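You operate a simulated robot arm through the tools that you are given. There is no shell and no other tool. Be economical: measure what you need, move in short steps, check, and stop when the job is done.

The job below is to be done with a simulated two-armed robot. You get a single attempt, and the scene is never put back.

TASK
Take the yellow crayon on the right end of the blue trolley and put it away on the top of the tyre bench. Fetch the grey scrap from the right end of the blue trolley and set it on top of the carton there. Set the middle shutter to ORDER. Set the left shutter to ORDER. Take the lid off the green jar and lay it down on the top of the workbench. Press the red zero key three times. Take the red pulley and leave it in the inside of the orange tray. Take the red spark plug on the top of the tyre bench and put it away on the top of the workbench. Lift the black bottle cap open. Any order will do.

The check looks at the end state, three seconds after you hand in, the way a careful person would. Anything else that was tipped, shoved, dropped, spilled or broken makes it a failure. Lids that push on must go on centred and level and be pressed home; caps that screw on are set level and turned clockwise until they are tight.

THE ROBOT
Two 7-joint arms with two-finger parallel grippers on one trunk, on a base that drives. Base frame: it is fixed to the floor where the robot stands at the start and does not move with it; the origin is under the middle of the robot, x ahead of it, y to its left, z up. Lengths are in mm, angles in rad, forces in N, time in s.
The left shoulder is at the start at [50, 161, 1098], the right one opposite. With the tool pointing down near the work surface each hand reaches from about 220 to 680 mm from the robot's upright axis, wherever it stands, measured 20 degrees to its own side. Places, roughly: black bottle cap [1300, -1500, 1000]; carton [750, 250, 750]; green jar [-3500, 1500, 750]; inside of the orange tray (15x21 cm) [220, 2920, 900]; left shutter [-1100, 2800, 800]; middle shutter [-400, 2800, 800]; red pulley (6x6x3 cm) [-3300, 200, 900]; red spark plug (3x3x9 cm) [-3100, -2400, 900]; red zero key [-3200, 900, 900]; scrap [500, 250, 750]; top of the tyre bench [-3200, -2600, 800]; top of the workbench [-3500, 400, 800]; yellow crayon (3x3x8 cm) [600, 200, 800]. Payload 3.43 kg a hand.
The TCP of each hand is the grasp point between the finger pads, 30 mm short of the fingertips. In the tool frame z runs along the fingers and y along their closing line. The gripper opens to 94 mm. The fingers are 28 mm wide and 10 mm thick; the gripper's body (50 by 96 mm) begins 55 mm behind the TCP.
Orientation is that of the tool frame in the base frame, as [roll, pitch, yaw] about the fixed x, y, z axes, in that order (R = Rz(yaw) Ry(pitch) Rx(roll)). With the fingers straight down and closing along the base's y, the tool's x points along the base's -x, its y along +y and its z along -z.

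THE INTERFACE
- The arms move only by the tool play_rows. It takes "left_moves", "right_moves" or both (then of equal length, played together; a hand with none holds still); each is a list of rows, each an object (a shift or turn left out is 0, a gripper value left out holds the last) with "linear": the shift along the base's x, y, z in units of 300 mm (1.0 is 300 mm), a list of three; "dr": the turn, a rotation vector about the base's x, y, z in units of 180 degrees (1.0 is 180 degrees), a list of three; "jaw": the opening, from 0 (shut) to 1 (fully open). In form: [{"linear": [dx, dy, dz], "dr": [ax, ay, az], "jaw": jaw}, ...]. A call has 1 to 20 rows; each row is the pose to reach, as a shift and turn from the pose commanded when the call began. A call with a number of a shift or a turn outside -1 to 1 is refused whole. Each row takes 0.2 s and may step no farther than 50 mm and 0.15 rad from the row before; otherwise, or with a gripper value out of range, the whole call is refused. Where a pose cannot be reached the arm comes as near as it can. A force on the tool above 40 N (or 10 N above the force at the start of the call, whichever is more), or a blocked arm, ends the call early, and 0.2 s more pass. The fingers move at their own pace (about 45 mm/s each) and stop on an object; they squeeze with about 26 N. The grip force told is the motor's: it shows also when the fingers shut on nothing. Time passes only in rows, and 0.2 s behind the last, so rows that repeat a pose let the fingers close. The reply holds the time, the measured pose of the TCP, the force on the tool along the base axes, the opening and the grip force, in the units named above and with some noise, with the torque about the TCP (base axes, N m) and any sound that the robot's microphone picked up, and new pictures: "views" is both (left out), scene, wrist or none (wrist: the cameras of the hands that moved).
- Cameras (640 x 400 px; columns grow to the right, rows downward): "scene" is now at [123.8, 31.1, 1227.5]; the picture's right is [0.34, -0.94, 0.00], its down [-0.46, -0.17, -0.87] and it looks along [0.82, 0.30, -0.49] (base axes); focal length 243 px, centre (320, 200). "left" rides on the left gripper at [76, -14, -102] in its tool frame; the picture's right is [0.18, 0.98, 0.00], its down [-0.75, 0.14, -0.64] and it looks along [-0.63, 0.12, 0.77] (tool axes); focal length 243 px, centre (320, 200). "right" rides on the right gripper at [76, 14, -102] in its tool frame; the picture's right is [-0.18, 0.98, 0.00], its down [-0.75, -0.14, -0.64] and it looks along [-0.63, -0.12, 0.77] (tool axes); focal length 243 px, centre (320, 200). There is no depth. A picture from a camera that has moved, and an enlarged one, comes with that camera's place and axes in the base frame and with its lens.
- raise_lower(by): slides the trunk up (or, below 0, down) by that many mm; the arms and the scene camera ride with it, the base frame stays. It gives what a move gives, with no picture.
- steer(legs): drives the robot by 1 to 6 legs, each [ahead, left, turn to the left] in mm, mm and rad, along the robot's own axes; the way and the turn of a leg run together, so that a leg with both is an arc; at most 1500 mm and 3.142 rad a leg. The arms and the cameras ride along, it lands a little off, and it stops where it bumps. It gives what a move gives, and a new picture of the scene camera.
- pan_tilt(pan, tilt): turns the head with the scene camera to pan (to the left, within 1.396 rad either way) and tilt (down, from -0.506 to 1.204), counted from straight ahead of the robot. It gives what a move gives, and a new picture of the scene camera.
- zoom(camera, box): a new picture of the part [left, top, right, bottom] of that camera's present view, enlarged. The clock stands still meanwhile.
- finish_job(): hands the job in; it is judged then, once.

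Go step by step. Nothing tells you exact positions but the pictures and the camera data: compare them with the known pose of the tool, close in by small moves and look again before you grip or let go. The budget is 196 turns and 260 pictures, counting those below and the enlarged ones. Unless the task says otherwise, let go and move clear before handing in.

The tools are called after "Request:" by a JSON object that holds its "api" and its "payload". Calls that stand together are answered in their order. play_rows: Moves the arms, as the interface text tells. Its arguments: {"type":"object","properties":{"left_moves":{"type":"array","items":{"type":"object","properties":{"linear":{"type":"array","items":{"type":"number"}},"dr":{"type":"array","items":{"type":"number"}},"jaw":{"type":"number"}}}},"right_moves":{"type":"array","items":{"type":"object","properties":{"linear":{"type":"array","items":{"type":"number"}},"dr":{"type":"array","items":{"type":"number"}},"jaw":{"type":"number"}}}},"views":{"type":"string","enum":["both","scene","wrist","none"]}},"required":[]} The other tools are called the same way: raise_lower (by) slides the trunk up or down; steer (legs) drives the base; pan_tilt (pan, tilt) turns the head that bears the scene camera; zoom (camera, box) takes an enlarged picture of a part of a camera's view; finish_job () hands the job in.

At the start:

```text
time_s: 0.0
left_position: [294.4, 286.5, 1126.3]
left_tcp_rot: [3.142, 0.001, 3.141]
left_wrist_force: [0.4, -0.3, 0.8]
left_wrist_torque: [0.0, 0.02, 0.02]
left_width: 94.1
left_grasp_force: 0.0
right_position: [407.9, -34.7, 1120.1]
right_tcp_rot: [-3.141, -0.001, -3.14]
right_wrist_force: [0.2, -0.4, -0.6]
right_wrist_torque: [0.01, 0.03, -0.02]
right_width: 93.8
right_grasp_force: 0.0
trunk travel left (down, up): [-125.0, 142.0]
robot x, y, heading: [1.8, 3.6, -0.003]
head pan, tilt: [0.351, 0.517]
```

scene: 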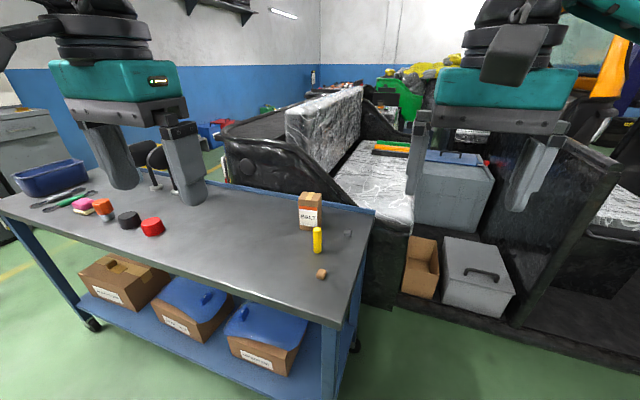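
right: 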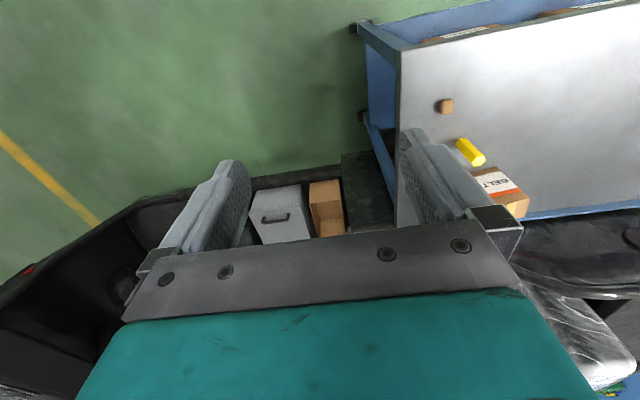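
left: 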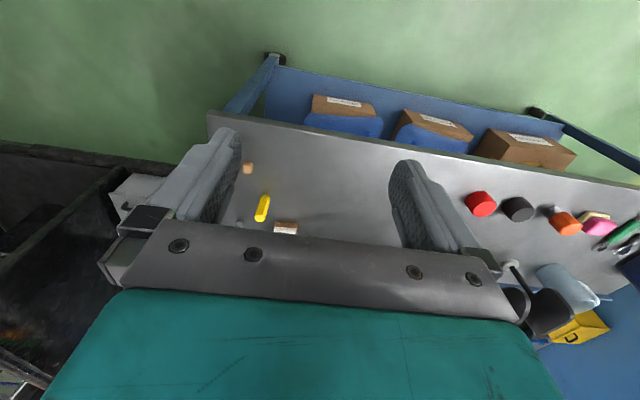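

I see the trolley ahead with a standing yellow crayon, a small carton, a brown cube and a faint grey bit. I'll zoom in to tell them apart.

Request:
{"api": "zoom", "payload": {"camera": "scene", "box": [260, 170, 400, 300]}}

Request:
{"api": "zoom", "payload": {"camera": "left", "box": [200, 120, 340, 250]}}

```text
3.08 times, centred on (330, 235) of scene
camera zoom: at [123.8, 31.1, 1227.5], right [0.34, -0.94, 0.0], down [-0.46, -0.17, -0.87], along [0.82, 0.3, -0.49], focal length 748 px, centre (289, 92)
```

zoom: 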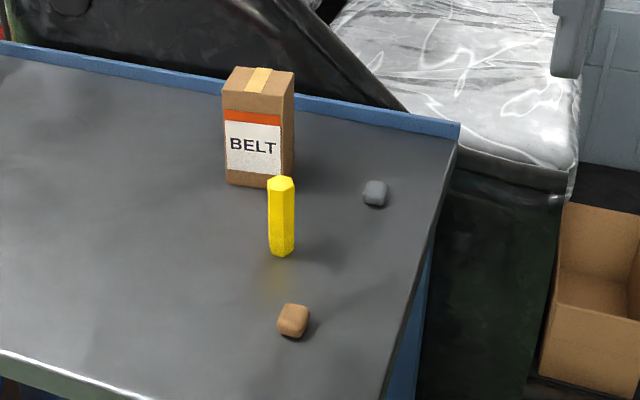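

```text
3.08 times, centred on (270, 185) of left
camera zoom: at [216.5, 272.2, 1228.1], right [-0.18, 0.98, 0.0], down [0.75, 0.14, 0.64], along [0.63, 0.12, -0.77], focal length 746 px, centre (474, 246)
```

zoom: 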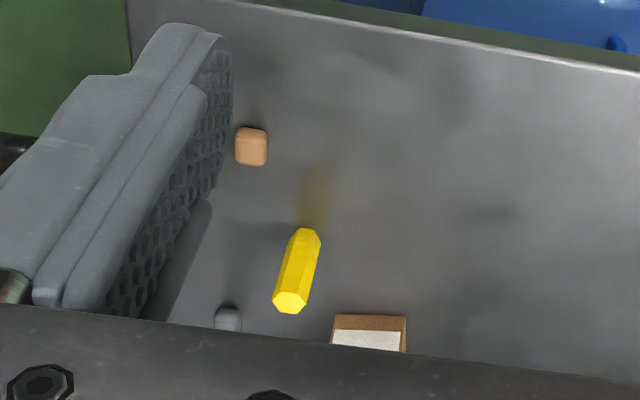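

The grey scrap is at about [687,153,795], the crayon stands at [593,209], the carton top is at [700,273,889], and the trolley top is near z=785. I'll drive slightly closer so the carton is in reach.

Request:
{"api": "steer", "payload": {"legs": [[100, 0, 0]]}}

```text
time_s: 1.1
left_position: [394.2, 285.9, 1126.0]
left_tcp_rot: [3.14, 0.001, 3.141]
left_wrist_force: [-0.2, 0.2, -0.5]
left_wrist_torque: [0.01, 0.03, 0.0]
left_width: 93.9
left_grasp_force: 0.1
right_position: [508.3, -34.2, 1120.1]
right_tcp_rot: [3.14, 0.0, 3.14]
right_wrist_force: [0.4, 0.7, -1.1]
right_wrist_torque: [-0.03, -0.01, 0.0]
right_width: 93.8
right_grasp_force: 0.1
trunk travel left (down, up): [-125.0, 142.0]
robot x, y, heading: [102.1, 0.3, -0.003]
head pan, tilt: [0.351, 0.517]
camera scene: at [224.7, 30.9, 1227.3], right [0.34, -0.94, 0.0], down [-0.46, -0.17, -0.87], along [0.82, 0.3, -0.49], focal length 243 px, centre (320, 200)
```

scene: 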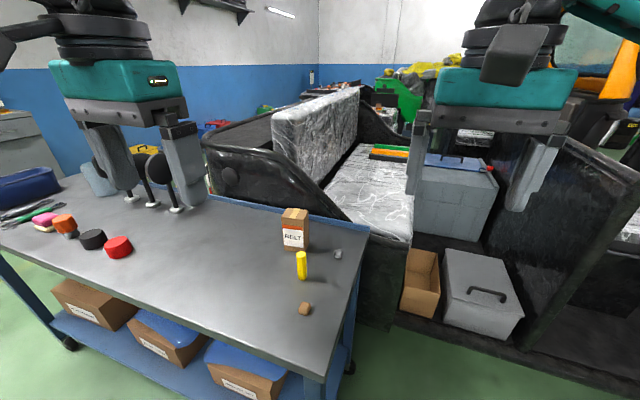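

The scrap is now in reach. I'll bring the left hand over it at a safe height.

Request:
{"api": "play_rows", "payload": {"left_moves": [{"linear": [0.122, -0.055, -0.073]}, {"linear": [0.244, -0.11, -0.146]}, {"linear": [0.366, -0.165, -0.22]}, {"linear": [0.488, -0.22, -0.293]}, {"linear": [0.61, -0.275, -0.366]}, {"linear": [0.733, -0.33, -0.44]}, {"linear": [0.855, -0.387, -0.513]}, {"linear": [0.977, -0.443, -0.587], "jaw": 0.6}]}}

```text
time_s: 3.0
left_position: [628.1, 199.3, 961.7]
left_tcp_rot: [3.141, 0.002, 3.139]
left_wrist_force: [-0.1, 0.4, 0.6]
left_wrist_torque: [0.0, 0.01, -0.01]
left_width: 59.1
left_grasp_force: 0.0
left hand out of reach, approached as far as the arm can: row 7, 8
right_position: [508.8, -35.9, 1120.4]
right_tcp_rot: [3.141, 0.001, 3.14]
right_wrist_force: [-0.1, -0.1, 0.3]
right_wrist_torque: [-0.04, -0.01, 0.0]
right_width: 94.0
right_grasp_force: 0.1
trunk travel left (down, up): [-125.0, 142.0]
robot x, y, heading: [98.0, -3.2, -0.004]
head pan, tilt: [0.351, 0.517]
camera scene: at [224.1, 30.9, 1227.4], right [0.34, -0.94, 0.0], down [-0.46, -0.17, -0.87], along [0.82, 0.3, -0.49], focal length 243 px, centre (320, 200)
camera left: at [550.6, 184.7, 1063.2], right [-0.18, 0.98, 0.0], down [0.75, 0.14, 0.64], along [0.63, 0.12, -0.77], focal length 243 px, centre (320, 200)
```

scene: 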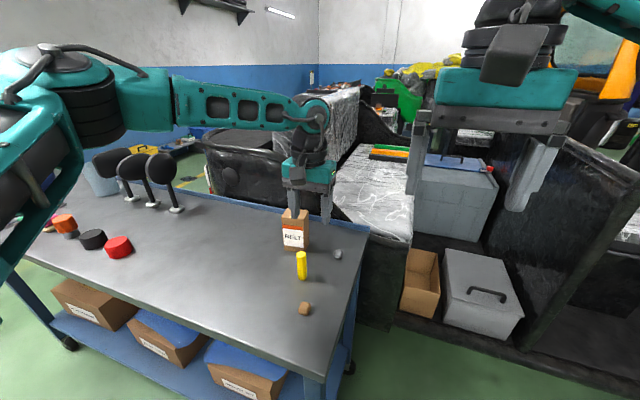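
left: 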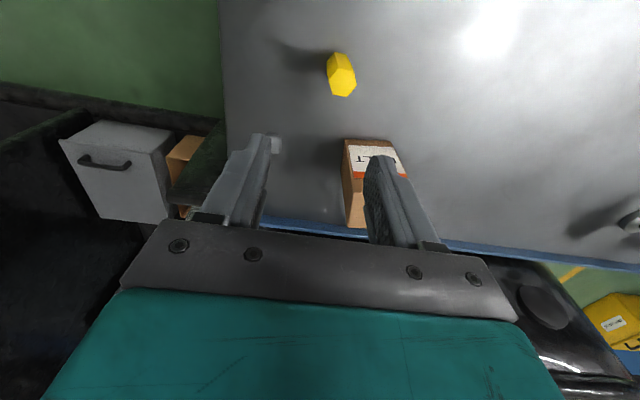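

The arm stops short at this height. Raising the trunk should extend the reach when pointing down, so I'll lift it and retry.

Request:
{"api": "raise_lower", "payload": {"by": 120}}

```text
time_s: 4.5
left_position: [627.4, 199.1, 1082.4]
left_tcp_rot: [-3.139, 0.002, 3.139]
left_wrist_force: [-0.1, 0.1, -0.9]
left_wrist_torque: [-0.03, -0.02, 0.01]
left_width: 56.3
left_grasp_force: 0.0
right_position: [508.6, -34.3, 1240.4]
right_tcp_rot: [3.142, 0.0, 3.14]
right_wrist_force: [-0.6, -0.5, 0.0]
right_wrist_torque: [0.02, -0.03, -0.05]
right_width: 93.8
right_grasp_force: 0.1
trunk travel left (down, up): [-245.0, 22.0]
robot x, y, heading: [100.7, 0.7, -0.006]
head pan, tilt: [0.351, 0.517]
```

Request:
{"api": "play_rows", "payload": {"left_moves": [{"linear": [0, -0.03, -0.15]}, {"linear": [0.05, -0.07, -0.3]}, {"linear": [0.12, -0.11, -0.4]}, {"linear": [0.2, -0.153, -0.473]}]}}

```text
time_s: 5.5
left_position: [604.2, 211.7, 995.7]
left_tcp_rot: [-3.139, 0.003, 3.14]
left_wrist_force: [-0.5, -0.8, -0.4]
left_wrist_torque: [0.0, 0.0, -0.01]
left_width: 56.3
left_grasp_force: 0.1
left hand out of reach, approached as far as the arm can: row 1, 2, 3, 4
right_position: [508.2, -34.5, 1241.0]
right_tcp_rot: [-3.141, -0.001, 3.139]
right_wrist_force: [-0.1, -0.4, -0.1]
right_wrist_torque: [-0.01, -0.02, 0.01]
right_width: 94.2
right_grasp_force: 0.0
trunk travel left (down, up): [-245.0, 22.0]
robot x, y, heading: [100.1, 3.6, -0.008]
head pan, tilt: [0.351, 0.517]
camera scene: at [223.9, 30.8, 1347.5], right [0.34, -0.94, 0.0], down [-0.46, -0.17, -0.87], along [0.82, 0.3, -0.49], focal length 243 px, centre (320, 200)
camera left: at [528.1, 198.0, 1097.1], right [-0.18, 0.98, 0.0], down [0.75, 0.14, 0.64], along [0.63, 0.12, -0.77], focal length 243 px, centre (320, 200)
```

scene: 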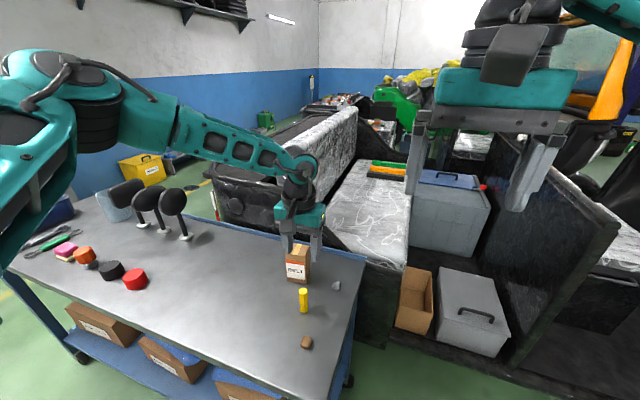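
left: 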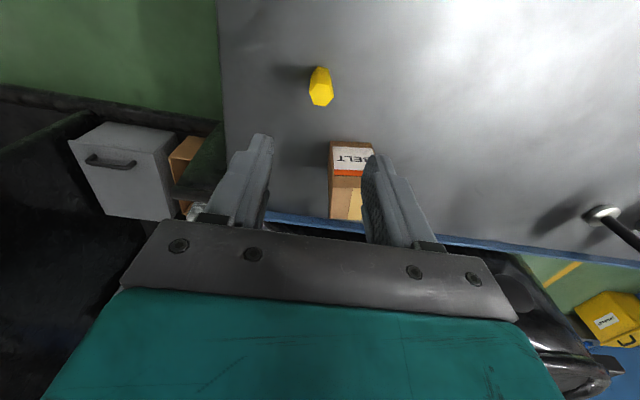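

The commanded pose seems to keep the unreached target. I'll command relative to that, aiming at [687,153,940].

Request:
{"api": "play_rows", "payload": {"left_moves": [{"linear": [-0.1, 0.076, 0.02]}, {"linear": [-0.2, 0.153, 0.04]}, {"linear": [-0.2, 0.153, 0.04]}], "views": "none"}}

```text
time_s: 6.2
left_position: [545.7, 257.3, 1008.3]
left_tcp_rot: [-3.14, 0.0, 3.14]
left_wrist_force: [0.2, 0.1, 0.3]
left_wrist_torque: [0.01, 0.0, 0.0]
left_width: 56.5
left_grasp_force: 0.1
right_position: [508.3, -34.8, 1240.1]
right_tcp_rot: [-3.14, 0.0, 3.14]
right_wrist_force: [-0.3, 0.8, -0.6]
right_wrist_torque: [0.01, 0.01, -0.01]
right_width: 94.0
right_grasp_force: 0.0
trunk travel left (down, up): [-245.0, 22.0]
robot x, y, heading: [99.9, -0.5, 0.002]
head pan, tilt: [0.351, 0.517]
```

The command does start from the measured pose, so the reach limit is real, and a lower trunk should help instead. I'll raise the hand first, then lower the trunk.

Request:
{"api": "play_rows", "payload": {"left_moves": [{"linear": [0, 0, 0.15]}, {"linear": [0, 0, 0.3]}, {"linear": [0, 0, 0.45]}], "views": "none"}}

Request:
{"api": "raise_lower", "payload": {"by": -190}}

Request:
{"api": "play_rows", "payload": {"left_moves": [{"linear": [0.1, -0.08, 0]}, {"linear": [0.2, -0.16, 0]}, {"linear": [0.3, -0.24, 0]}, {"linear": [0.4, -0.32, 0]}, {"linear": [0.46, -0.345, 0]}], "views": "wrist"}}

```text
time_s: 7.0
left_position: [541.6, 258.5, 1142.8]
left_tcp_rot: [-3.141, 0.002, 3.14]
left_wrist_force: [-1.5, -0.6, 0.4]
left_wrist_torque: [0.03, 0.0, -0.02]
left_width: 56.2
left_grasp_force: 0.1
right_position: [508.1, -36.0, 1241.0]
right_tcp_rot: [-3.141, -0.001, 3.141]
right_wrist_force: [0.2, 0.2, -0.2]
right_wrist_torque: [-0.02, -0.01, 0.0]
right_width: 94.0
right_grasp_force: 0.1
trunk travel left (down, up): [-245.0, 22.0]
robot x, y, heading: [101.6, -1.6, 0.0]
head pan, tilt: [0.351, 0.517]
```

```text
time_s: 9.1
left_position: [541.6, 257.2, 952.3]
left_tcp_rot: [-3.14, 0.003, 3.141]
left_wrist_force: [0.3, -0.2, 0.3]
left_wrist_torque: [-0.04, 0.0, -0.01]
left_width: 56.0
left_grasp_force: 0.0
right_position: [508.8, -33.7, 1051.2]
right_tcp_rot: [-3.141, -0.002, 3.141]
right_wrist_force: [-0.6, -0.3, -0.2]
right_wrist_torque: [0.0, -0.04, -0.01]
right_width: 94.3
right_grasp_force: 0.0
trunk travel left (down, up): [-55.0, 212.0]
robot x, y, heading: [98.7, 2.3, 0.001]
head pan, tilt: [0.351, 0.517]
```

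```text
time_s: 10.3
left_position: [625.4, 190.5, 952.6]
left_tcp_rot: [-3.14, 0.003, -3.141]
left_wrist_force: [0.3, 0.3, -1.0]
left_wrist_torque: [-0.03, 0.0, 0.01]
left_width: 56.2
left_grasp_force: 0.0
left hand out of reach, approached as far as the arm can: row 3, 4, 5
right_position: [507.4, -35.5, 1051.1]
right_tcp_rot: [3.141, -0.001, 3.138]
right_wrist_force: [0.8, -0.3, -0.4]
right_wrist_torque: [-0.02, 0.0, 0.04]
right_width: 94.0
right_grasp_force: 0.1
trunk travel left (down, up): [-55.0, 212.0]
robot x, y, heading: [98.9, 2.0, -0.0]
head pan, tilt: [0.351, 0.517]
camera left: at [548.3, 177.3, 1054.7], right [-0.18, 0.98, 0.0], down [0.75, 0.14, 0.64], along [0.63, 0.12, -0.77], focal length 243 px, centre (320, 200)
```

left: 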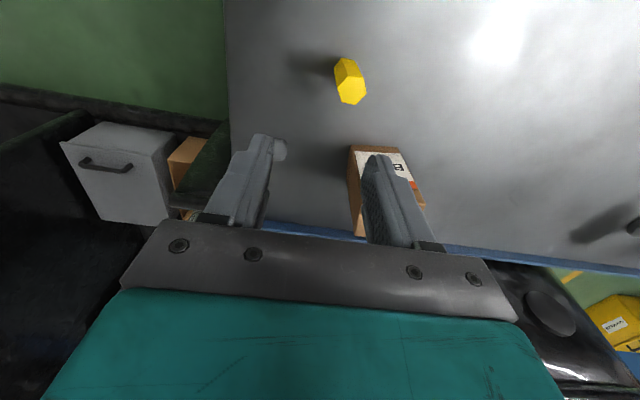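

Still short, so I'd need to drive closer. I'll look down to see the gap between my base and the trolley.

Request:
{"api": "pan_tilt", "payload": {"pan": 0.1, "tilt": 1.2}}

```text
time_s: 11.4
left_position: [625.8, 190.5, 953.4]
left_tcp_rot: [-3.141, 0.002, 3.14]
left_wrist_force: [-0.2, -0.1, -0.1]
left_wrist_torque: [-0.01, 0.0, 0.01]
left_width: 56.4
left_grasp_force: 0.0
right_position: [507.8, -35.7, 1050.3]
right_tcp_rot: [3.141, -0.001, 3.14]
right_wrist_force: [0.7, 0.0, 0.5]
right_wrist_torque: [-0.01, 0.02, 0.03]
right_width: 94.2
right_grasp_force: 0.1
trunk travel left (down, up): [-55.0, 212.0]
robot x, y, heading: [99.1, 1.0, -0.004]
head pan, tilt: [0.099, 1.201]
camera scene: at [194.5, 5.4, 1105.3], right [0.1, -1.0, 0.0], down [-0.93, -0.09, -0.36], along [0.36, 0.04, -0.93], focal length 243 px, centre (320, 200)
```

scene: 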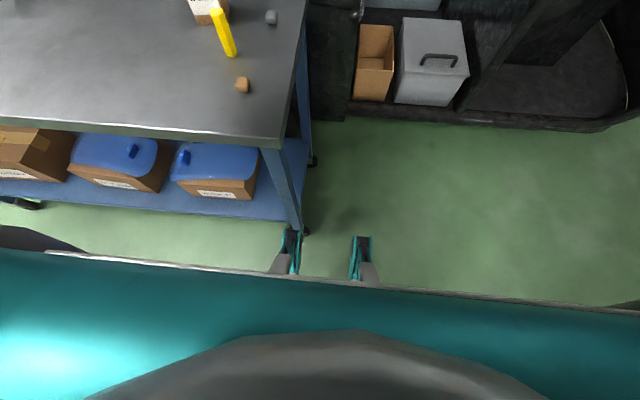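

The base's two front feet sit at y≈±150 and are close to the trolley's leg, so driving closer here is risky. I'll test whether reach is better further to the left, over the carton.

Request:
{"api": "play_rows", "payload": {"left_moves": [{"linear": [0, 0.1, 0.05]}, {"linear": [0.05, 0.2, 0.05]}, {"linear": [0.15, 0.25, 0.05]}, {"linear": [0.25, 0.27, 0.05]}, {"linear": [0.25, 0.27, 0.05]}], "views": "none"}}

```text
time_s: 12.6
left_position: [674.1, 281.9, 964.8]
left_tcp_rot: [-3.14, 0.001, 3.14]
left_wrist_force: [-0.6, -0.5, -0.4]
left_wrist_torque: [-0.03, 0.03, -0.01]
left_width: 56.4
left_grasp_force: 0.1
left hand out of reach, approached as far as the arm can: row 4, 5
right_position: [508.2, -34.7, 1051.1]
right_tcp_rot: [3.141, -0.001, 3.139]
right_wrist_force: [-0.3, 0.1, -0.7]
right_wrist_torque: [0.01, -0.01, -0.02]
right_width: 94.0
right_grasp_force: 0.0
trunk travel left (down, up): [-55.0, 212.0]
robot x, y, heading: [99.1, -2.0, -0.0]
head pan, tilt: [0.099, 1.201]
```

Reach is better toward the hand's own side, so I'll shift the robot right by 120 mm and a little ahead, keeping clear of the trolley's leg.

Request:
{"api": "steer", "payload": {"legs": [[0, -120, 0], [35, 0, 0]]}}

```text
time_s: 14.8
left_position: [709.7, 157.9, 965.3]
left_tcp_rot: [-3.14, 0.002, 3.137]
left_wrist_force: [0.2, -0.5, 0.1]
left_wrist_torque: [0.0, -0.03, -0.03]
left_width: 56.5
left_grasp_force: 0.1
right_position: [543.7, -157.8, 1049.7]
right_tcp_rot: [-3.141, 0.0, 3.14]
right_wrist_force: [-0.7, -0.6, 0.2]
right_wrist_torque: [-0.01, 0.0, 0.03]
right_width: 94.1
right_grasp_force: 0.0
trunk travel left (down, up): [-55.0, 212.0]
robot x, y, heading: [135.1, -122.8, -0.006]
head pan, tilt: [0.099, 1.201]
camera scene: at [230.1, -117.6, 1105.2], right [0.1, -1.0, 0.0], down [-0.93, -0.09, -0.36], along [0.36, 0.03, -0.93], focal length 243 px, centre (320, 200)
```

scene: 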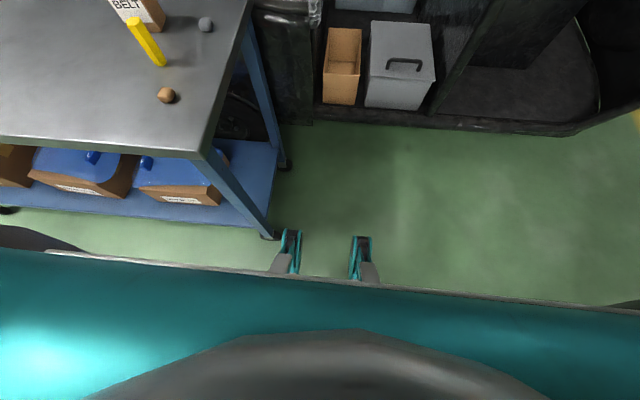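

The feet are clear and the scrap is at about [687,148]. I'll move over it and descend partway for a look.

Request:
{"api": "play_rows", "payload": {"left_moves": [{"linear": [-0.04, -0.02, -0.12]}, {"linear": [-0.075, -0.03, -0.26]}, {"linear": [-0.075, -0.03, -0.39]}]}}

```text
time_s: 15.6
left_position: [687.2, 149.4, 847.7]
left_tcp_rot: [-3.141, 0.003, 3.14]
left_wrist_force: [0.3, -0.3, -0.5]
left_wrist_torque: [0.02, -0.06, -0.03]
left_width: 56.4
left_grasp_force: 0.1
right_position: [543.8, -158.9, 1050.2]
right_tcp_rot: [-3.141, 0.0, 3.138]
right_wrist_force: [0.0, -1.0, 0.3]
right_wrist_torque: [-0.01, -0.02, 0.01]
right_width: 93.9
right_grasp_force: 0.1
trunk travel left (down, up): [-55.0, 212.0]
robot x, y, heading: [135.0, -122.6, -0.004]
head pan, tilt: [0.099, 1.201]
camera scene: at [229.9, -117.5, 1105.3], right [0.1, -1.0, 0.0], down [-0.93, -0.09, -0.36], along [0.36, 0.03, -0.93], focal length 243 px, centre (320, 200)
camera left: at [610.7, 135.2, 949.8], right [-0.18, 0.98, 0.0], down [0.75, 0.14, 0.64], along [0.63, 0.12, -0.77], focal length 243 px, centre (320, 200)
```

scene: 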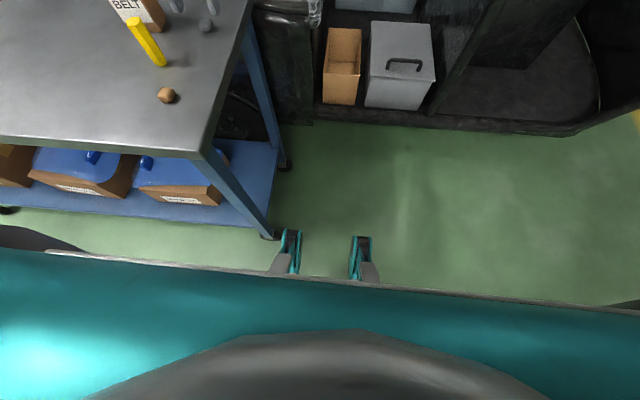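
left: 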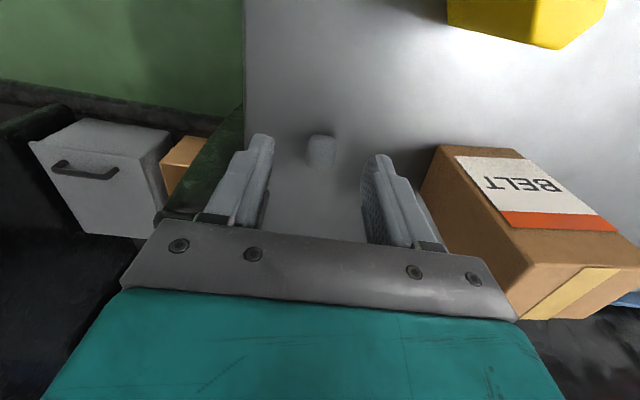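

The scrap is between the fingers at about [695,152]. I'll descend a bit more.

Request:
{"api": "play_rows", "payload": {"left_moves": [{"linear": [0.02, 0.007, -0.05]}, {"linear": [0.022, 0.007, -0.09]}], "views": "wrist"}}

```text
time_s: 16.2
left_position: [688.2, 154.0, 822.7]
left_tcp_rot: [-3.14, 0.005, 3.138]
left_wrist_force: [0.0, -0.5, 0.1]
left_wrist_torque: [-0.02, 0.0, -0.02]
left_width: 56.1
left_grasp_force: 0.0
left hand out of reach, approached as far as the arm can: row 2
right_position: [543.6, -157.9, 1050.9]
right_tcp_rot: [-3.142, 0.0, 3.139]
right_wrist_force: [-0.3, -0.8, -0.3]
right_wrist_torque: [0.02, 0.01, 0.0]
right_width: 94.1
right_grasp_force: 0.1
trunk travel left (down, up): [-55.0, 212.0]
robot x, y, heading: [134.8, -119.5, -0.001]
head pan, tilt: [0.099, 1.201]
camera left: at [611.4, 140.4, 924.7], right [-0.18, 0.98, 0.0], down [0.75, 0.14, 0.65], along [0.64, 0.11, -0.76], focal length 243 px, centre (320, 200)
```

left: 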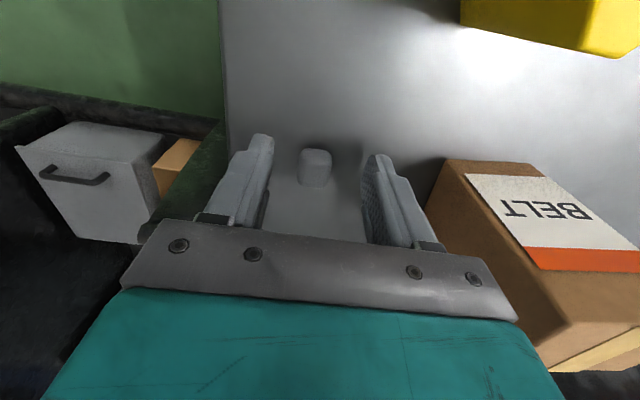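

I'm at the reach edge; I'll lift a little, drive 40 mm ahead, and come back over the scrap.

Request:
{"api": "play_rows", "payload": {"left_moves": [{"linear": [-0.07, 0, 0.15]}, {"linear": [-0.13, 0, 0.27]}], "views": "none"}}

Request:
{"api": "steer", "payload": {"legs": [[45, 0, 0]]}}

```text
time_s: 16.8
left_position: [649.5, 154.1, 906.1]
left_tcp_rot: [3.141, 0.004, 3.139]
left_wrist_force: [-0.2, -0.5, 0.9]
left_wrist_torque: [0.01, 0.03, -0.01]
left_width: 56.5
left_grasp_force: 0.1
right_position: [543.1, -158.1, 1051.0]
right_tcp_rot: [3.141, 0.0, 3.141]
right_wrist_force: [1.1, -0.1, 0.4]
right_wrist_torque: [-0.02, 0.0, -0.01]
right_width: 94.1
right_grasp_force: 0.1
trunk travel left (down, up): [-55.0, 212.0]
robot x, y, heading: [139.4, -121.9, -0.004]
head pan, tilt: [0.099, 1.201]
```

```text
time_s: 17.7
left_position: [694.0, 154.0, 905.1]
left_tcp_rot: [-3.14, 0.001, 3.138]
left_wrist_force: [-0.2, -0.2, -0.7]
left_wrist_torque: [-0.01, 0.01, -0.03]
left_width: 56.4
left_grasp_force: 0.1
right_position: [588.6, -158.5, 1050.0]
right_tcp_rot: [-3.141, 0.001, 3.139]
right_wrist_force: [-0.3, -0.1, -0.2]
right_wrist_torque: [-0.01, 0.02, 0.02]
right_width: 94.2
right_grasp_force: 0.0
trunk travel left (down, up): [-55.0, 212.0]
robot x, y, heading: [181.9, -124.8, -0.006]
head pan, tilt: [0.099, 1.201]
camera scene: at [274.8, -117.8, 1105.2], right [0.1, -1.0, 0.0], down [-0.93, -0.09, -0.36], along [0.36, 0.04, -0.93], focal length 243 px, centre (320, 200)
```

scene: 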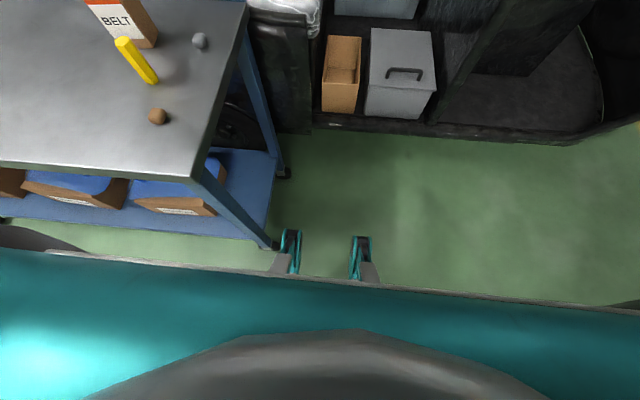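

Now in comfortable reach. I'll descend around the scrap and close.

Request:
{"api": "play_rows", "payload": {"left_moves": [{"linear": [0.007, -0.003, -0.13]}, {"linear": [0.007, -0.003, -0.24]}, {"linear": [0.007, -0.003, -0.29]}, {"linear": [0.007, -0.003, -0.305]}], "views": "wrist"}}

```text
time_s: 18.7
left_position: [697.8, 154.5, 812.8]
left_tcp_rot: [-3.14, 0.003, 3.141]
left_wrist_force: [-0.4, -0.2, -0.2]
left_wrist_torque: [0.0, -0.02, 0.01]
left_width: 56.0
left_grasp_force: 0.1
right_position: [587.7, -158.0, 1051.1]
right_tcp_rot: [-3.141, -0.002, 3.141]
right_wrist_force: [0.1, 0.8, 0.5]
right_wrist_torque: [0.0, -0.01, 0.0]
right_width: 94.0
right_grasp_force: 0.0
trunk travel left (down, up): [-55.0, 212.0]
robot x, y, heading: [185.4, -124.4, -0.005]
head pan, tilt: [0.099, 1.201]
camera left: at [621.5, 140.9, 914.8], right [-0.18, 0.98, 0.0], down [0.75, 0.14, 0.64], along [0.63, 0.12, -0.77], focal length 243 px, centre (320, 200)
```

left: 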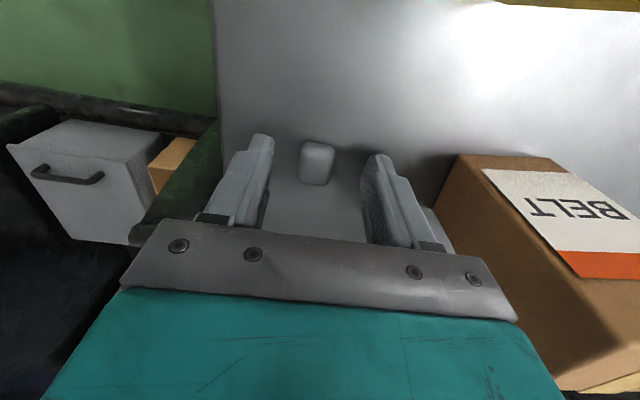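

Request:
{"api": "play_rows", "payload": {"left_moves": [{"linear": [0, 0, 0], "jaw": 0.4}, {"linear": [0, 0, 0], "jaw": 0.2}, {"linear": [0, 0, 0], "jaw": 0}, {"linear": [0, 0, 0], "jaw": 0}, {"linear": [0, 0, 0], "jaw": 0}], "views": "wrist"}}

```text
time_s: 19.9
left_position: [698.7, 153.6, 814.9]
left_tcp_rot: [-3.14, 0.004, 3.139]
left_wrist_force: [-1.0, 0.5, -0.5]
left_wrist_torque: [-0.01, 0.01, 0.02]
left_width: 17.2
left_grasp_force: 26.3
right_position: [589.4, -158.5, 1051.2]
right_tcp_rot: [3.141, -0.001, 3.139]
right_wrist_force: [0.0, 0.0, 0.9]
right_wrist_torque: [0.01, 0.02, 0.0]
right_width: 94.1
right_grasp_force: 0.2
trunk travel left (down, up): [-55.0, 212.0]
robot x, y, heading: [179.5, -121.4, -0.004]
head pan, tilt: [0.099, 1.201]
camera left: at [621.5, 140.8, 915.2], right [-0.18, 0.98, 0.0], down [0.75, 0.14, 0.64], along [0.63, 0.12, -0.77], focal length 243 px, centre (320, 200)
```

left: 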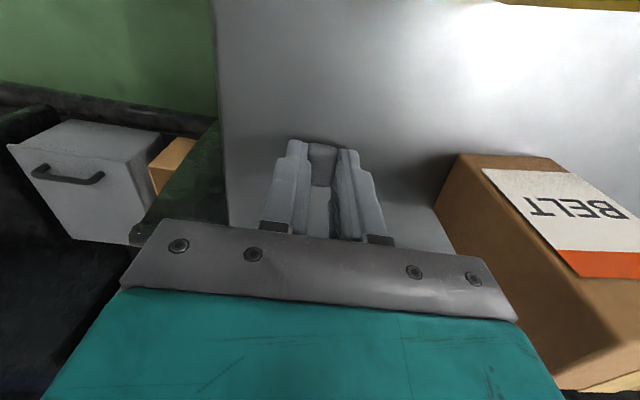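

The scrap is gripped (17 mm). I'll lift it and move toward the carton.

Request:
{"api": "play_rows", "payload": {"left_moves": [{"linear": [0, 0, 0.14]}, {"linear": [0, 0, 0.28]}, {"linear": [0, 0, 0.42]}, {"linear": [0, 0.05, 0.48]}, {"linear": [0, 0.2, 0.48]}, {"linear": [0.0, 0.3, 0.48]}]}}

Request:
{"api": "pan_tilt", "payload": {"pan": 0.6, "tilt": 0.7}}

```text
time_s: 21.3
left_position: [696.7, 244.5, 960.1]
left_tcp_rot: [-3.139, 0.002, 3.136]
left_wrist_force: [0.0, -0.1, 0.2]
left_wrist_torque: [-0.02, -0.01, -0.02]
left_width: 17.5
left_grasp_force: 25.9
right_position: [588.1, -157.7, 1050.2]
right_tcp_rot: [3.14, 0.0, 3.14]
right_wrist_force: [0.9, -0.8, -0.1]
right_wrist_torque: [-0.02, -0.02, 0.02]
right_width: 94.0
right_grasp_force: 0.0
trunk travel left (down, up): [-55.0, 212.0]
robot x, y, heading: [178.1, -125.0, -0.005]
head pan, tilt: [0.099, 1.201]
camera scene: at [274.5, -117.6, 1105.3], right [0.1, -1.0, 0.0], down [-0.93, -0.09, -0.36], along [0.36, 0.03, -0.93], focal length 243 px, centre (320, 200)
camera left: at [620.5, 230.1, 1061.2], right [-0.18, 0.98, 0.0], down [0.75, 0.14, 0.64], along [0.63, 0.11, -0.77], focal length 243 px, centre (320, 200)
```

scene: 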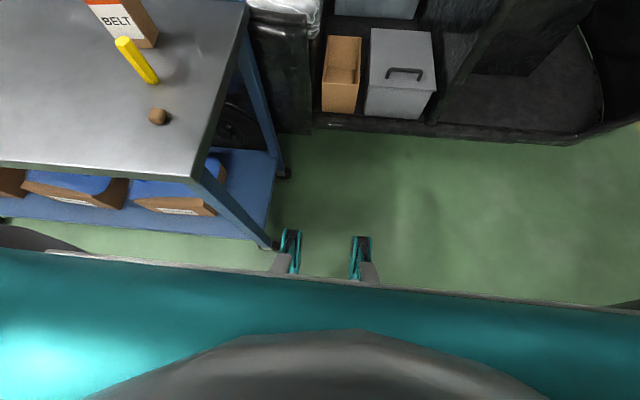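
left: 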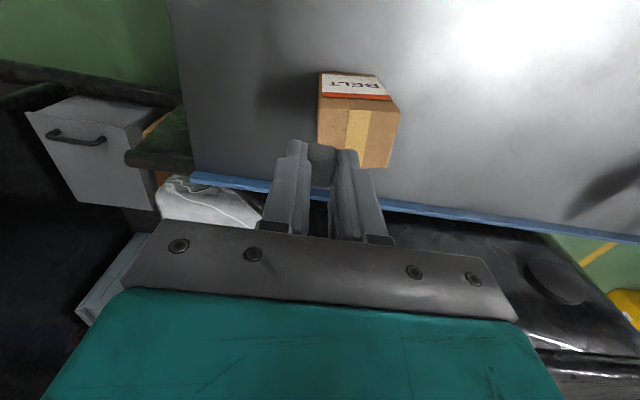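

```text
time_s: 22.2
left_position: [696.6, 242.8, 959.3]
left_tcp_rot: [-3.141, 0.005, 3.139]
left_wrist_force: [-0.2, 0.1, -0.5]
left_wrist_torque: [-0.01, 0.0, 0.02]
left_width: 17.3
left_grasp_force: 26.0
right_position: [588.2, -158.5, 1050.8]
right_tcp_rot: [3.141, 0.0, 3.14]
right_wrist_force: [0.2, -0.1, 0.4]
right_wrist_torque: [-0.01, 0.0, 0.01]
right_width: 94.0
right_grasp_force: 0.1
trunk travel left (down, up): [-55.0, 212.0]
robot x, y, heading: [179.8, -121.5, -0.004]
head pan, tilt: [0.6, 0.7]
camera scene: at [289.1, -75.4, 1141.2], right [0.56, -0.83, 0.0], down [-0.53, -0.36, -0.76], along [0.63, 0.43, -0.64], focal length 243 px, centre (320, 200)
```

scene: 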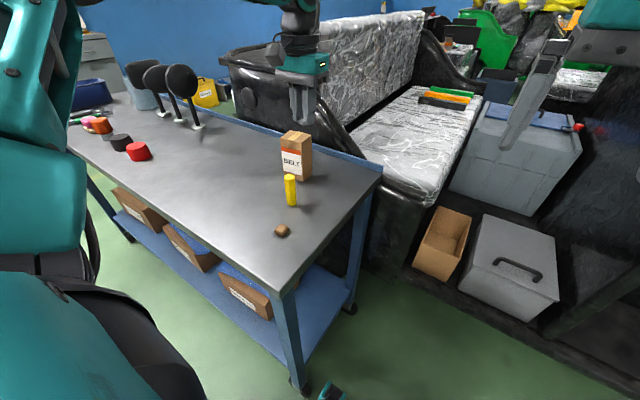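

Request:
{"api": "zoom", "payload": {"camera": "left", "box": [260, 50, 440, 180]}}

Request:
{"api": "zoom", "payload": {"camera": "scene", "box": [250, 80, 350, 200]}}

```text
3.08 times, centred on (350, 115) of left
camera zoom: at [620.6, 229.4, 1061.0], right [-0.18, 0.98, 0.0], down [0.75, 0.14, 0.64], along [0.63, 0.12, -0.77], focal length 746 px, centre (228, 462)
```

zoom: 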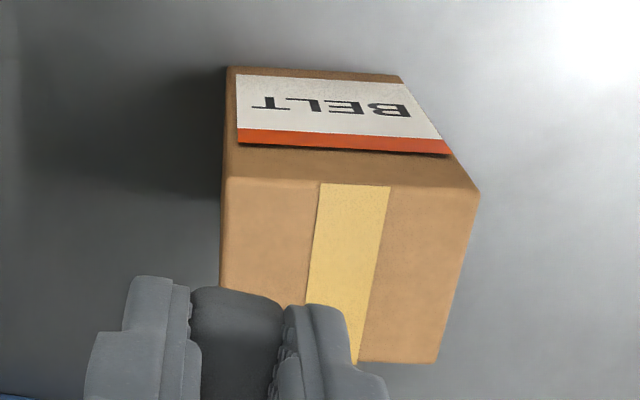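

```text
3.33 times, centred on (300, 140) of scene
camera zoom: at [289.1, -75.4, 1141.2], right [0.56, -0.83, 0.0], down [-0.53, -0.36, -0.76], along [0.63, 0.43, -0.64], focal length 810 px, centre (387, 400)
```

zoom: 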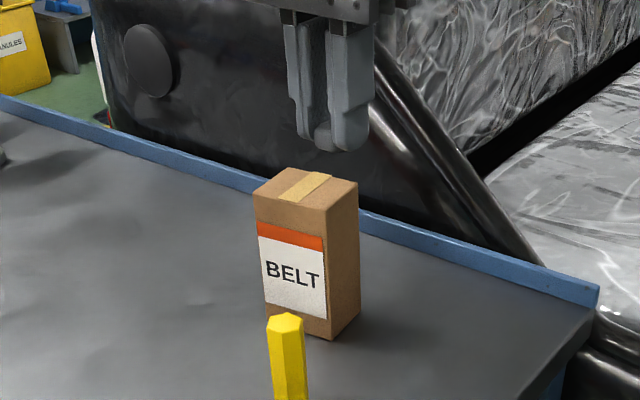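

The carton top centre is at about [700,274] with z≈885. I'll move above it, hovering low.

Request:
{"api": "play_rows", "payload": {"left_moves": [{"linear": [0.015, 0.104, 0]}, {"linear": [0.015, 0.104, -0.07]}, {"linear": [0.015, 0.104, -0.115]}, {"linear": [0.015, 0.104, -0.115]}], "views": "none"}}

Request:
{"api": "zoom", "payload": {"camera": "scene", "box": [260, 80, 340, 190]}}

Request:
{"api": "zoom", "payload": {"camera": "left", "box": [240, 50, 420, 230]}}

```text
time_s: 23.2
left_position: [701.6, 273.9, 925.1]
left_tcp_rot: [-3.139, 0.004, 3.138]
left_wrist_force: [0.9, 0.0, 0.1]
left_wrist_torque: [0.01, 0.01, 0.01]
left_width: 17.2
left_grasp_force: 26.0
right_position: [588.6, -160.5, 1050.7]
right_tcp_rot: [3.141, 0.001, 3.14]
right_wrist_force: [0.5, 0.4, -0.3]
right_wrist_torque: [0.0, 0.04, 0.02]
right_width: 93.9
right_grasp_force: 0.1
trunk travel left (down, up): [-55.0, 212.0]
robot x, y, heading: [179.1, -126.2, -0.005]
head pan, tilt: [0.6, 0.7]
```

```text
3.64 times, centred on (300, 135) of scene
camera zoom: at [289.1, -75.4, 1141.3], right [0.56, -0.83, 0.0], down [-0.53, -0.36, -0.76], along [0.63, 0.43, -0.64], focal length 884 px, centre (393, 436)
```

zoom: 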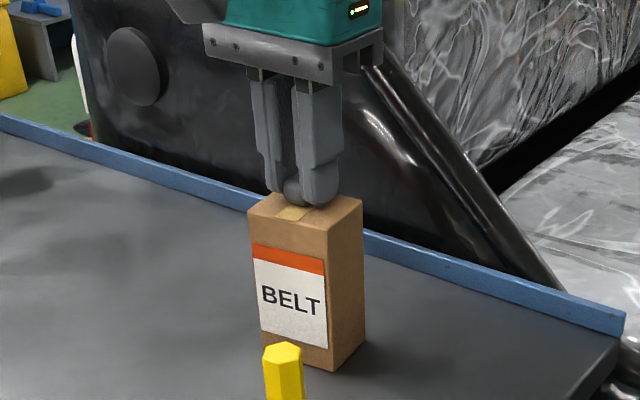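

```text
2.22 times, centred on (330, 140) of left
camera zoom: at [624.9, 260.5, 1025.9], right [-0.18, 0.98, 0.0], down [0.75, 0.14, 0.64], along [0.63, 0.12, -0.77], focal length 539 px, centre (298, 333)
```

zoom: 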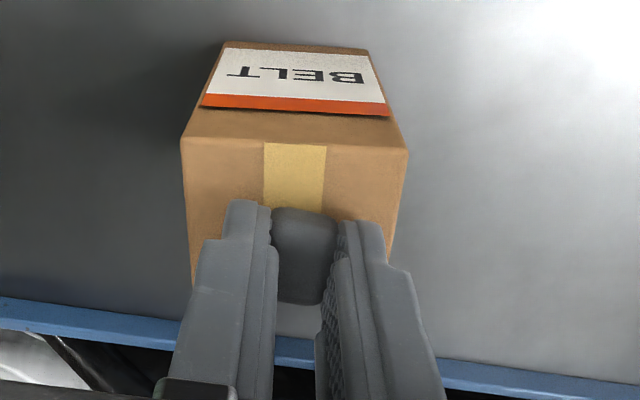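

Request:
{"api": "play_rows", "payload": {"left_moves": [{"linear": [0, 0, -0.01]}, {"linear": [0, 0, -0.02]}], "views": "none"}}

Request:
{"api": "zoom", "payload": {"camera": "scene", "box": [275, 110, 325, 160]}}

```text
time_s: 23.8
left_position: [701.6, 274.0, 923.3]
left_tcp_rot: [-3.141, 0.011, 3.14]
left_wrist_force: [-0.1, 2.6, 20.9]
left_wrist_torque: [0.05, -0.01, 0.02]
left_width: 17.0
left_grasp_force: 26.1
right_position: [588.0, -159.4, 1050.9]
right_tcp_rot: [3.14, 0.001, 3.139]
right_wrist_force: [-0.6, -0.1, 0.0]
right_wrist_torque: [0.03, 0.01, 0.0]
right_width: 93.9
right_grasp_force: 0.1
trunk travel left (down, up): [-55.0, 212.0]
robot x, y, heading: [183.3, -123.9, -0.003]
head pan, tilt: [0.6, 0.7]
```

```text
8.00 times, centred on (300, 135) of scene
camera zoom: at [287.5, -76.3, 1141.9], right [0.56, -0.83, 0.0], down [-0.53, -0.36, -0.77], along [0.63, 0.43, -0.64], focal length 1944 px, centre (480, 720)
```

zoom: 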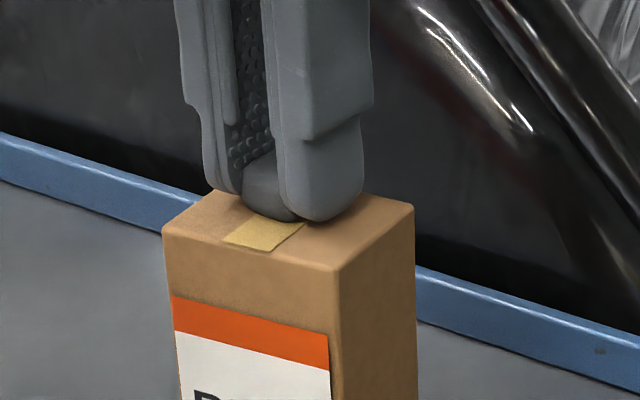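

The scrap is in contact with the carton top (21 N). I'll ease up 1 mm, open gently and rise.

Request:
{"api": "play_rows", "payload": {"left_moves": [{"linear": [0, 0, 0.007]}, {"linear": [0, 0, 0.007], "jaw": 0.28}, {"linear": [0, 0, 0.007], "jaw": 0.4}, {"linear": [0, 0, 0.06], "jaw": 0.4}, {"linear": [0, 0, 0.2]}, {"linear": [0, 0, 0.3]}], "views": "none"}}

Request:
{"api": "zoom", "payload": {"camera": "scene", "box": [260, 90, 360, 250]}}

```text
time_s: 25.2
left_position: [700.0, 273.7, 1010.3]
left_tcp_rot: [-3.14, 0.001, 3.141]
left_wrist_force: [-0.4, 0.4, -0.2]
left_wrist_torque: [0.01, 0.03, 0.02]
left_width: 37.3
left_grasp_force: 0.1
right_position: [588.6, -159.3, 1050.4]
right_tcp_rot: [-3.141, 0.0, 3.139]
right_wrist_force: [0.2, 0.2, 0.1]
right_wrist_torque: [0.01, 0.01, 0.02]
right_width: 94.1
right_grasp_force: 0.1
trunk travel left (down, up): [-55.0, 212.0]
robot x, y, heading: [182.0, -123.2, -0.001]
head pan, tilt: [0.6, 0.7]
```

```text
2.50 times, centred on (310, 170) of scene
camera zoom: at [289.0, -75.5, 1141.3], right [0.56, -0.83, 0.0], down [-0.53, -0.36, -0.77], along [0.63, 0.43, -0.64], focal length 607 px, centre (345, 275)
```

zoom: 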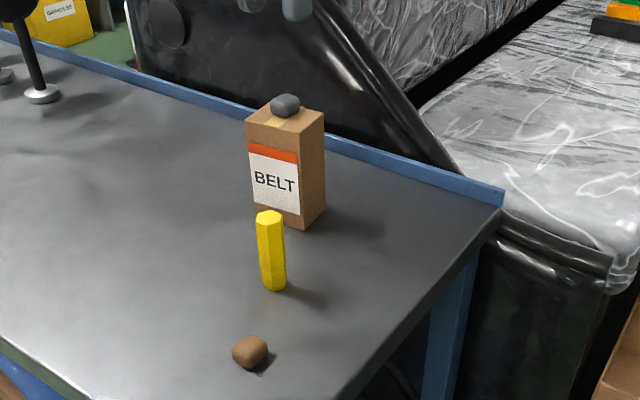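

The scrap sits on the carton. Next is the crayon, standing at about [591,207], top z≈863.

Request:
{"api": "play_rows", "payload": {"left_moves": [{"linear": [-0.12, -0.07, -0.05], "jaw": 0.7}, {"linear": [-0.24, -0.15, -0.1], "jaw": 0.7}, {"linear": [-0.36, -0.22, -0.17]}, {"linear": [-0.36, -0.22, -0.3]}, {"linear": [-0.36, -0.22, -0.4]}]}}

```text
time_s: 26.4
left_position: [594.8, 207.4, 890.5]
left_tcp_rot: [-3.14, 0.004, 3.138]
left_wrist_force: [0.2, 1.2, 0.1]
left_wrist_torque: [-0.02, 0.01, 0.04]
left_width: 65.7
left_grasp_force: 0.0
right_position: [588.5, -157.9, 1050.0]
right_tcp_rot: [-3.14, 0.0, 3.14]
right_wrist_force: [-0.2, -0.2, 0.5]
right_wrist_torque: [0.02, 0.02, -0.04]
right_width: 94.0
right_grasp_force: 0.1
trunk travel left (down, up): [-55.0, 212.0]
robot x, y, heading: [178.5, -125.9, 0.0]
head pan, tilt: [0.6, 0.7]
camera scene: at [289.2, -75.3, 1141.3], right [0.56, -0.83, 0.0], down [-0.53, -0.36, -0.76], along [0.63, 0.43, -0.64], focal length 243 px, centre (320, 200)
camera left: at [517.5, 194.3, 990.9], right [-0.18, 0.98, 0.0], down [0.75, 0.14, 0.64], along [0.63, 0.12, -0.77], focal length 243 px, centre (320, 200)
```

scene: 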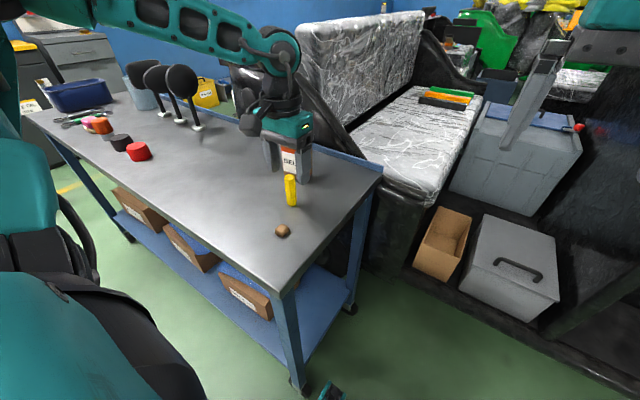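
left: 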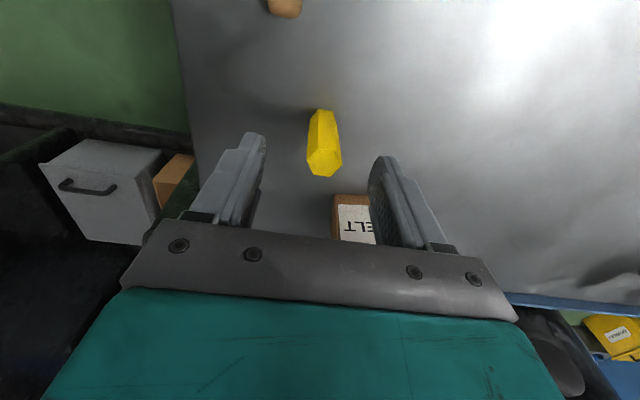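

Request:
{"api": "play_rows", "payload": {"left_moves": [{"linear": [0, 0.013, -0.1]}, {"linear": [0, 0.013, -0.175]}, {"linear": [0, 0.013, -0.175], "jaw": 0.4}, {"linear": [0, 0.013, -0.175], "jaw": 0.1}, {"linear": [0, 0.013, -0.175], "jaw": 0.1}, {"linear": [0, 0.013, -0.175], "jaw": 0.1}], "views": "wrist"}}

```text
time_s: 27.8
left_position: [595.0, 212.0, 836.3]
left_tcp_rot: [-3.14, 0.003, 3.138]
left_wrist_force: [1.3, -0.4, 0.3]
left_wrist_torque: [0.02, 0.01, -0.01]
left_width: 25.2
left_grasp_force: 26.5
right_position: [588.2, -158.6, 1049.3]
right_tcp_rot: [3.141, 0.001, -3.141]
right_wrist_force: [0.5, 0.0, -0.1]
right_wrist_torque: [-0.02, -0.01, 0.0]
right_width: 93.9
right_grasp_force: 0.1
trunk travel left (down, up): [-55.0, 212.0]
robot x, y, heading: [179.7, -125.1, -0.001]
head pan, tilt: [0.6, 0.7]
camera left: at [517.3, 198.1, 938.3], right [-0.18, 0.98, 0.0], down [0.75, 0.14, 0.64], along [0.63, 0.12, -0.77], focal length 243 px, centre (320, 200)
```

left: 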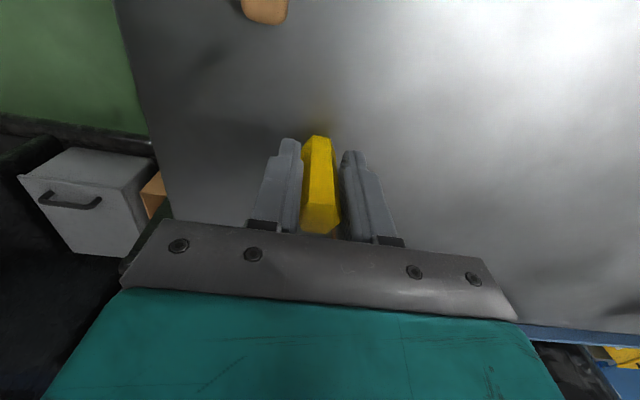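

Crayon gripped. I'll lift, pull the arm in, and look to the right toward the bottle cap.

Request:
{"api": "play_rows", "payload": {"left_moves": [{"linear": [0, 0, 0.15]}, {"linear": [0, 0, 0.3]}, {"linear": [0, 0, 0.45]}, {"linear": [-0.05, 0, 0.58]}, {"linear": [-0.2, 0, 0.6]}, {"linear": [-0.35, 0, 0.6]}, {"linear": [-0.45, -0.05, 0.6]}], "views": "none"}}

Request:
{"api": "pan_tilt", "payload": {"pan": -0.9, "tilt": 0.35}}

```text
time_s: 29.4
left_position: [455.0, 197.0, 1017.1]
left_tcp_rot: [-3.141, 0.002, 3.14]
left_wrist_force: [-0.5, -0.6, -0.4]
left_wrist_torque: [-0.02, 0.02, 0.02]
left_width: 24.1
left_grasp_force: 25.9
right_position: [589.6, -159.1, 1051.1]
right_tcp_rot: [-3.142, 0.0, 3.14]
right_wrist_force: [0.3, -0.5, 0.1]
right_wrist_torque: [0.0, 0.0, -0.04]
right_width: 94.1
right_grasp_force: 0.0
trunk travel left (down, up): [-55.0, 212.0]
robot x, y, heading: [180.3, -119.3, -0.001]
head pan, tilt: [0.6, 0.7]
```

```text
time_s: 31.0
left_position: [456.9, 197.2, 1014.9]
left_tcp_rot: [-3.139, 0.004, 3.139]
left_wrist_force: [-0.3, 0.3, -0.7]
left_wrist_torque: [0.0, 0.02, 0.02]
left_width: 24.0
left_grasp_force: 26.2
right_position: [588.3, -158.6, 1049.6]
right_tcp_rot: [3.141, 0.0, 3.14]
right_wrist_force: [0.3, 0.9, -0.3]
right_wrist_torque: [-0.01, 0.0, 0.0]
right_width: 93.8
right_grasp_force: 0.1
trunk travel left (down, up): [-55.0, 212.0]
robot x, y, heading: [181.4, -120.2, -0.003]
head pan, tilt: [-0.901, 0.351]
camera scene: at [276.6, -196.2, 1172.7], right [-0.79, -0.62, 0.0], down [-0.21, 0.27, -0.94], along [0.58, -0.74, -0.34], focal length 243 px, centre (320, 200)
```

scene: 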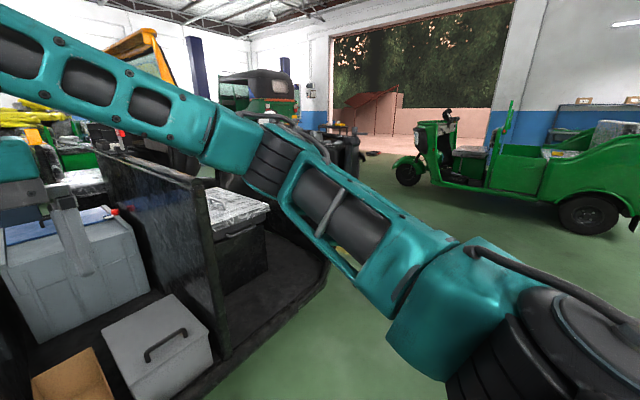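

The right arm blocks the view, so I'll fold it in and look again.

Request:
{"api": "play_rows", "payload": {"right_moves": [{"linear": [-0.15, 0, 0]}, {"linear": [-0.3, 0, 0]}, {"linear": [-0.45, -0.05, 0]}, {"linear": [-0.5, -0.2, -0.05]}, {"linear": [-0.5, -0.35, -0.1]}, {"linear": [-0.5, -0.5, -0.15]}], "views": "scene"}}

```text
time_s: 32.4
left_position: [456.4, 197.2, 1014.5]
left_tcp_rot: [-3.14, 0.003, 3.14]
left_wrist_force: [0.7, -0.1, -1.2]
left_wrist_torque: [-0.02, 0.04, 0.0]
left_width: 23.6
left_grasp_force: 26.1
right_position: [438.8, -308.8, 1007.3]
right_tcp_rot: [3.141, 0.0, 3.14]
right_wrist_force: [0.0, -0.3, -0.1]
right_wrist_torque: [-0.01, -0.03, 0.0]
right_width: 94.0
right_grasp_force: 0.1
trunk travel left (down, up): [-55.0, 212.0]
robot x, y, heading: [177.1, -122.9, -0.002]
head pan, tilt: [-0.901, 0.351]
camera scene: at [276.3, -196.7, 1172.7], right [-0.79, -0.62, 0.0], down [-0.21, 0.27, -0.94], along [0.58, -0.74, -0.34], focal length 243 px, centre (320, 200)
```

scene: 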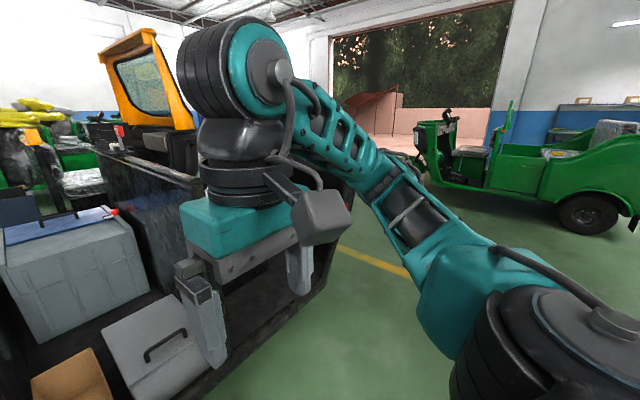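

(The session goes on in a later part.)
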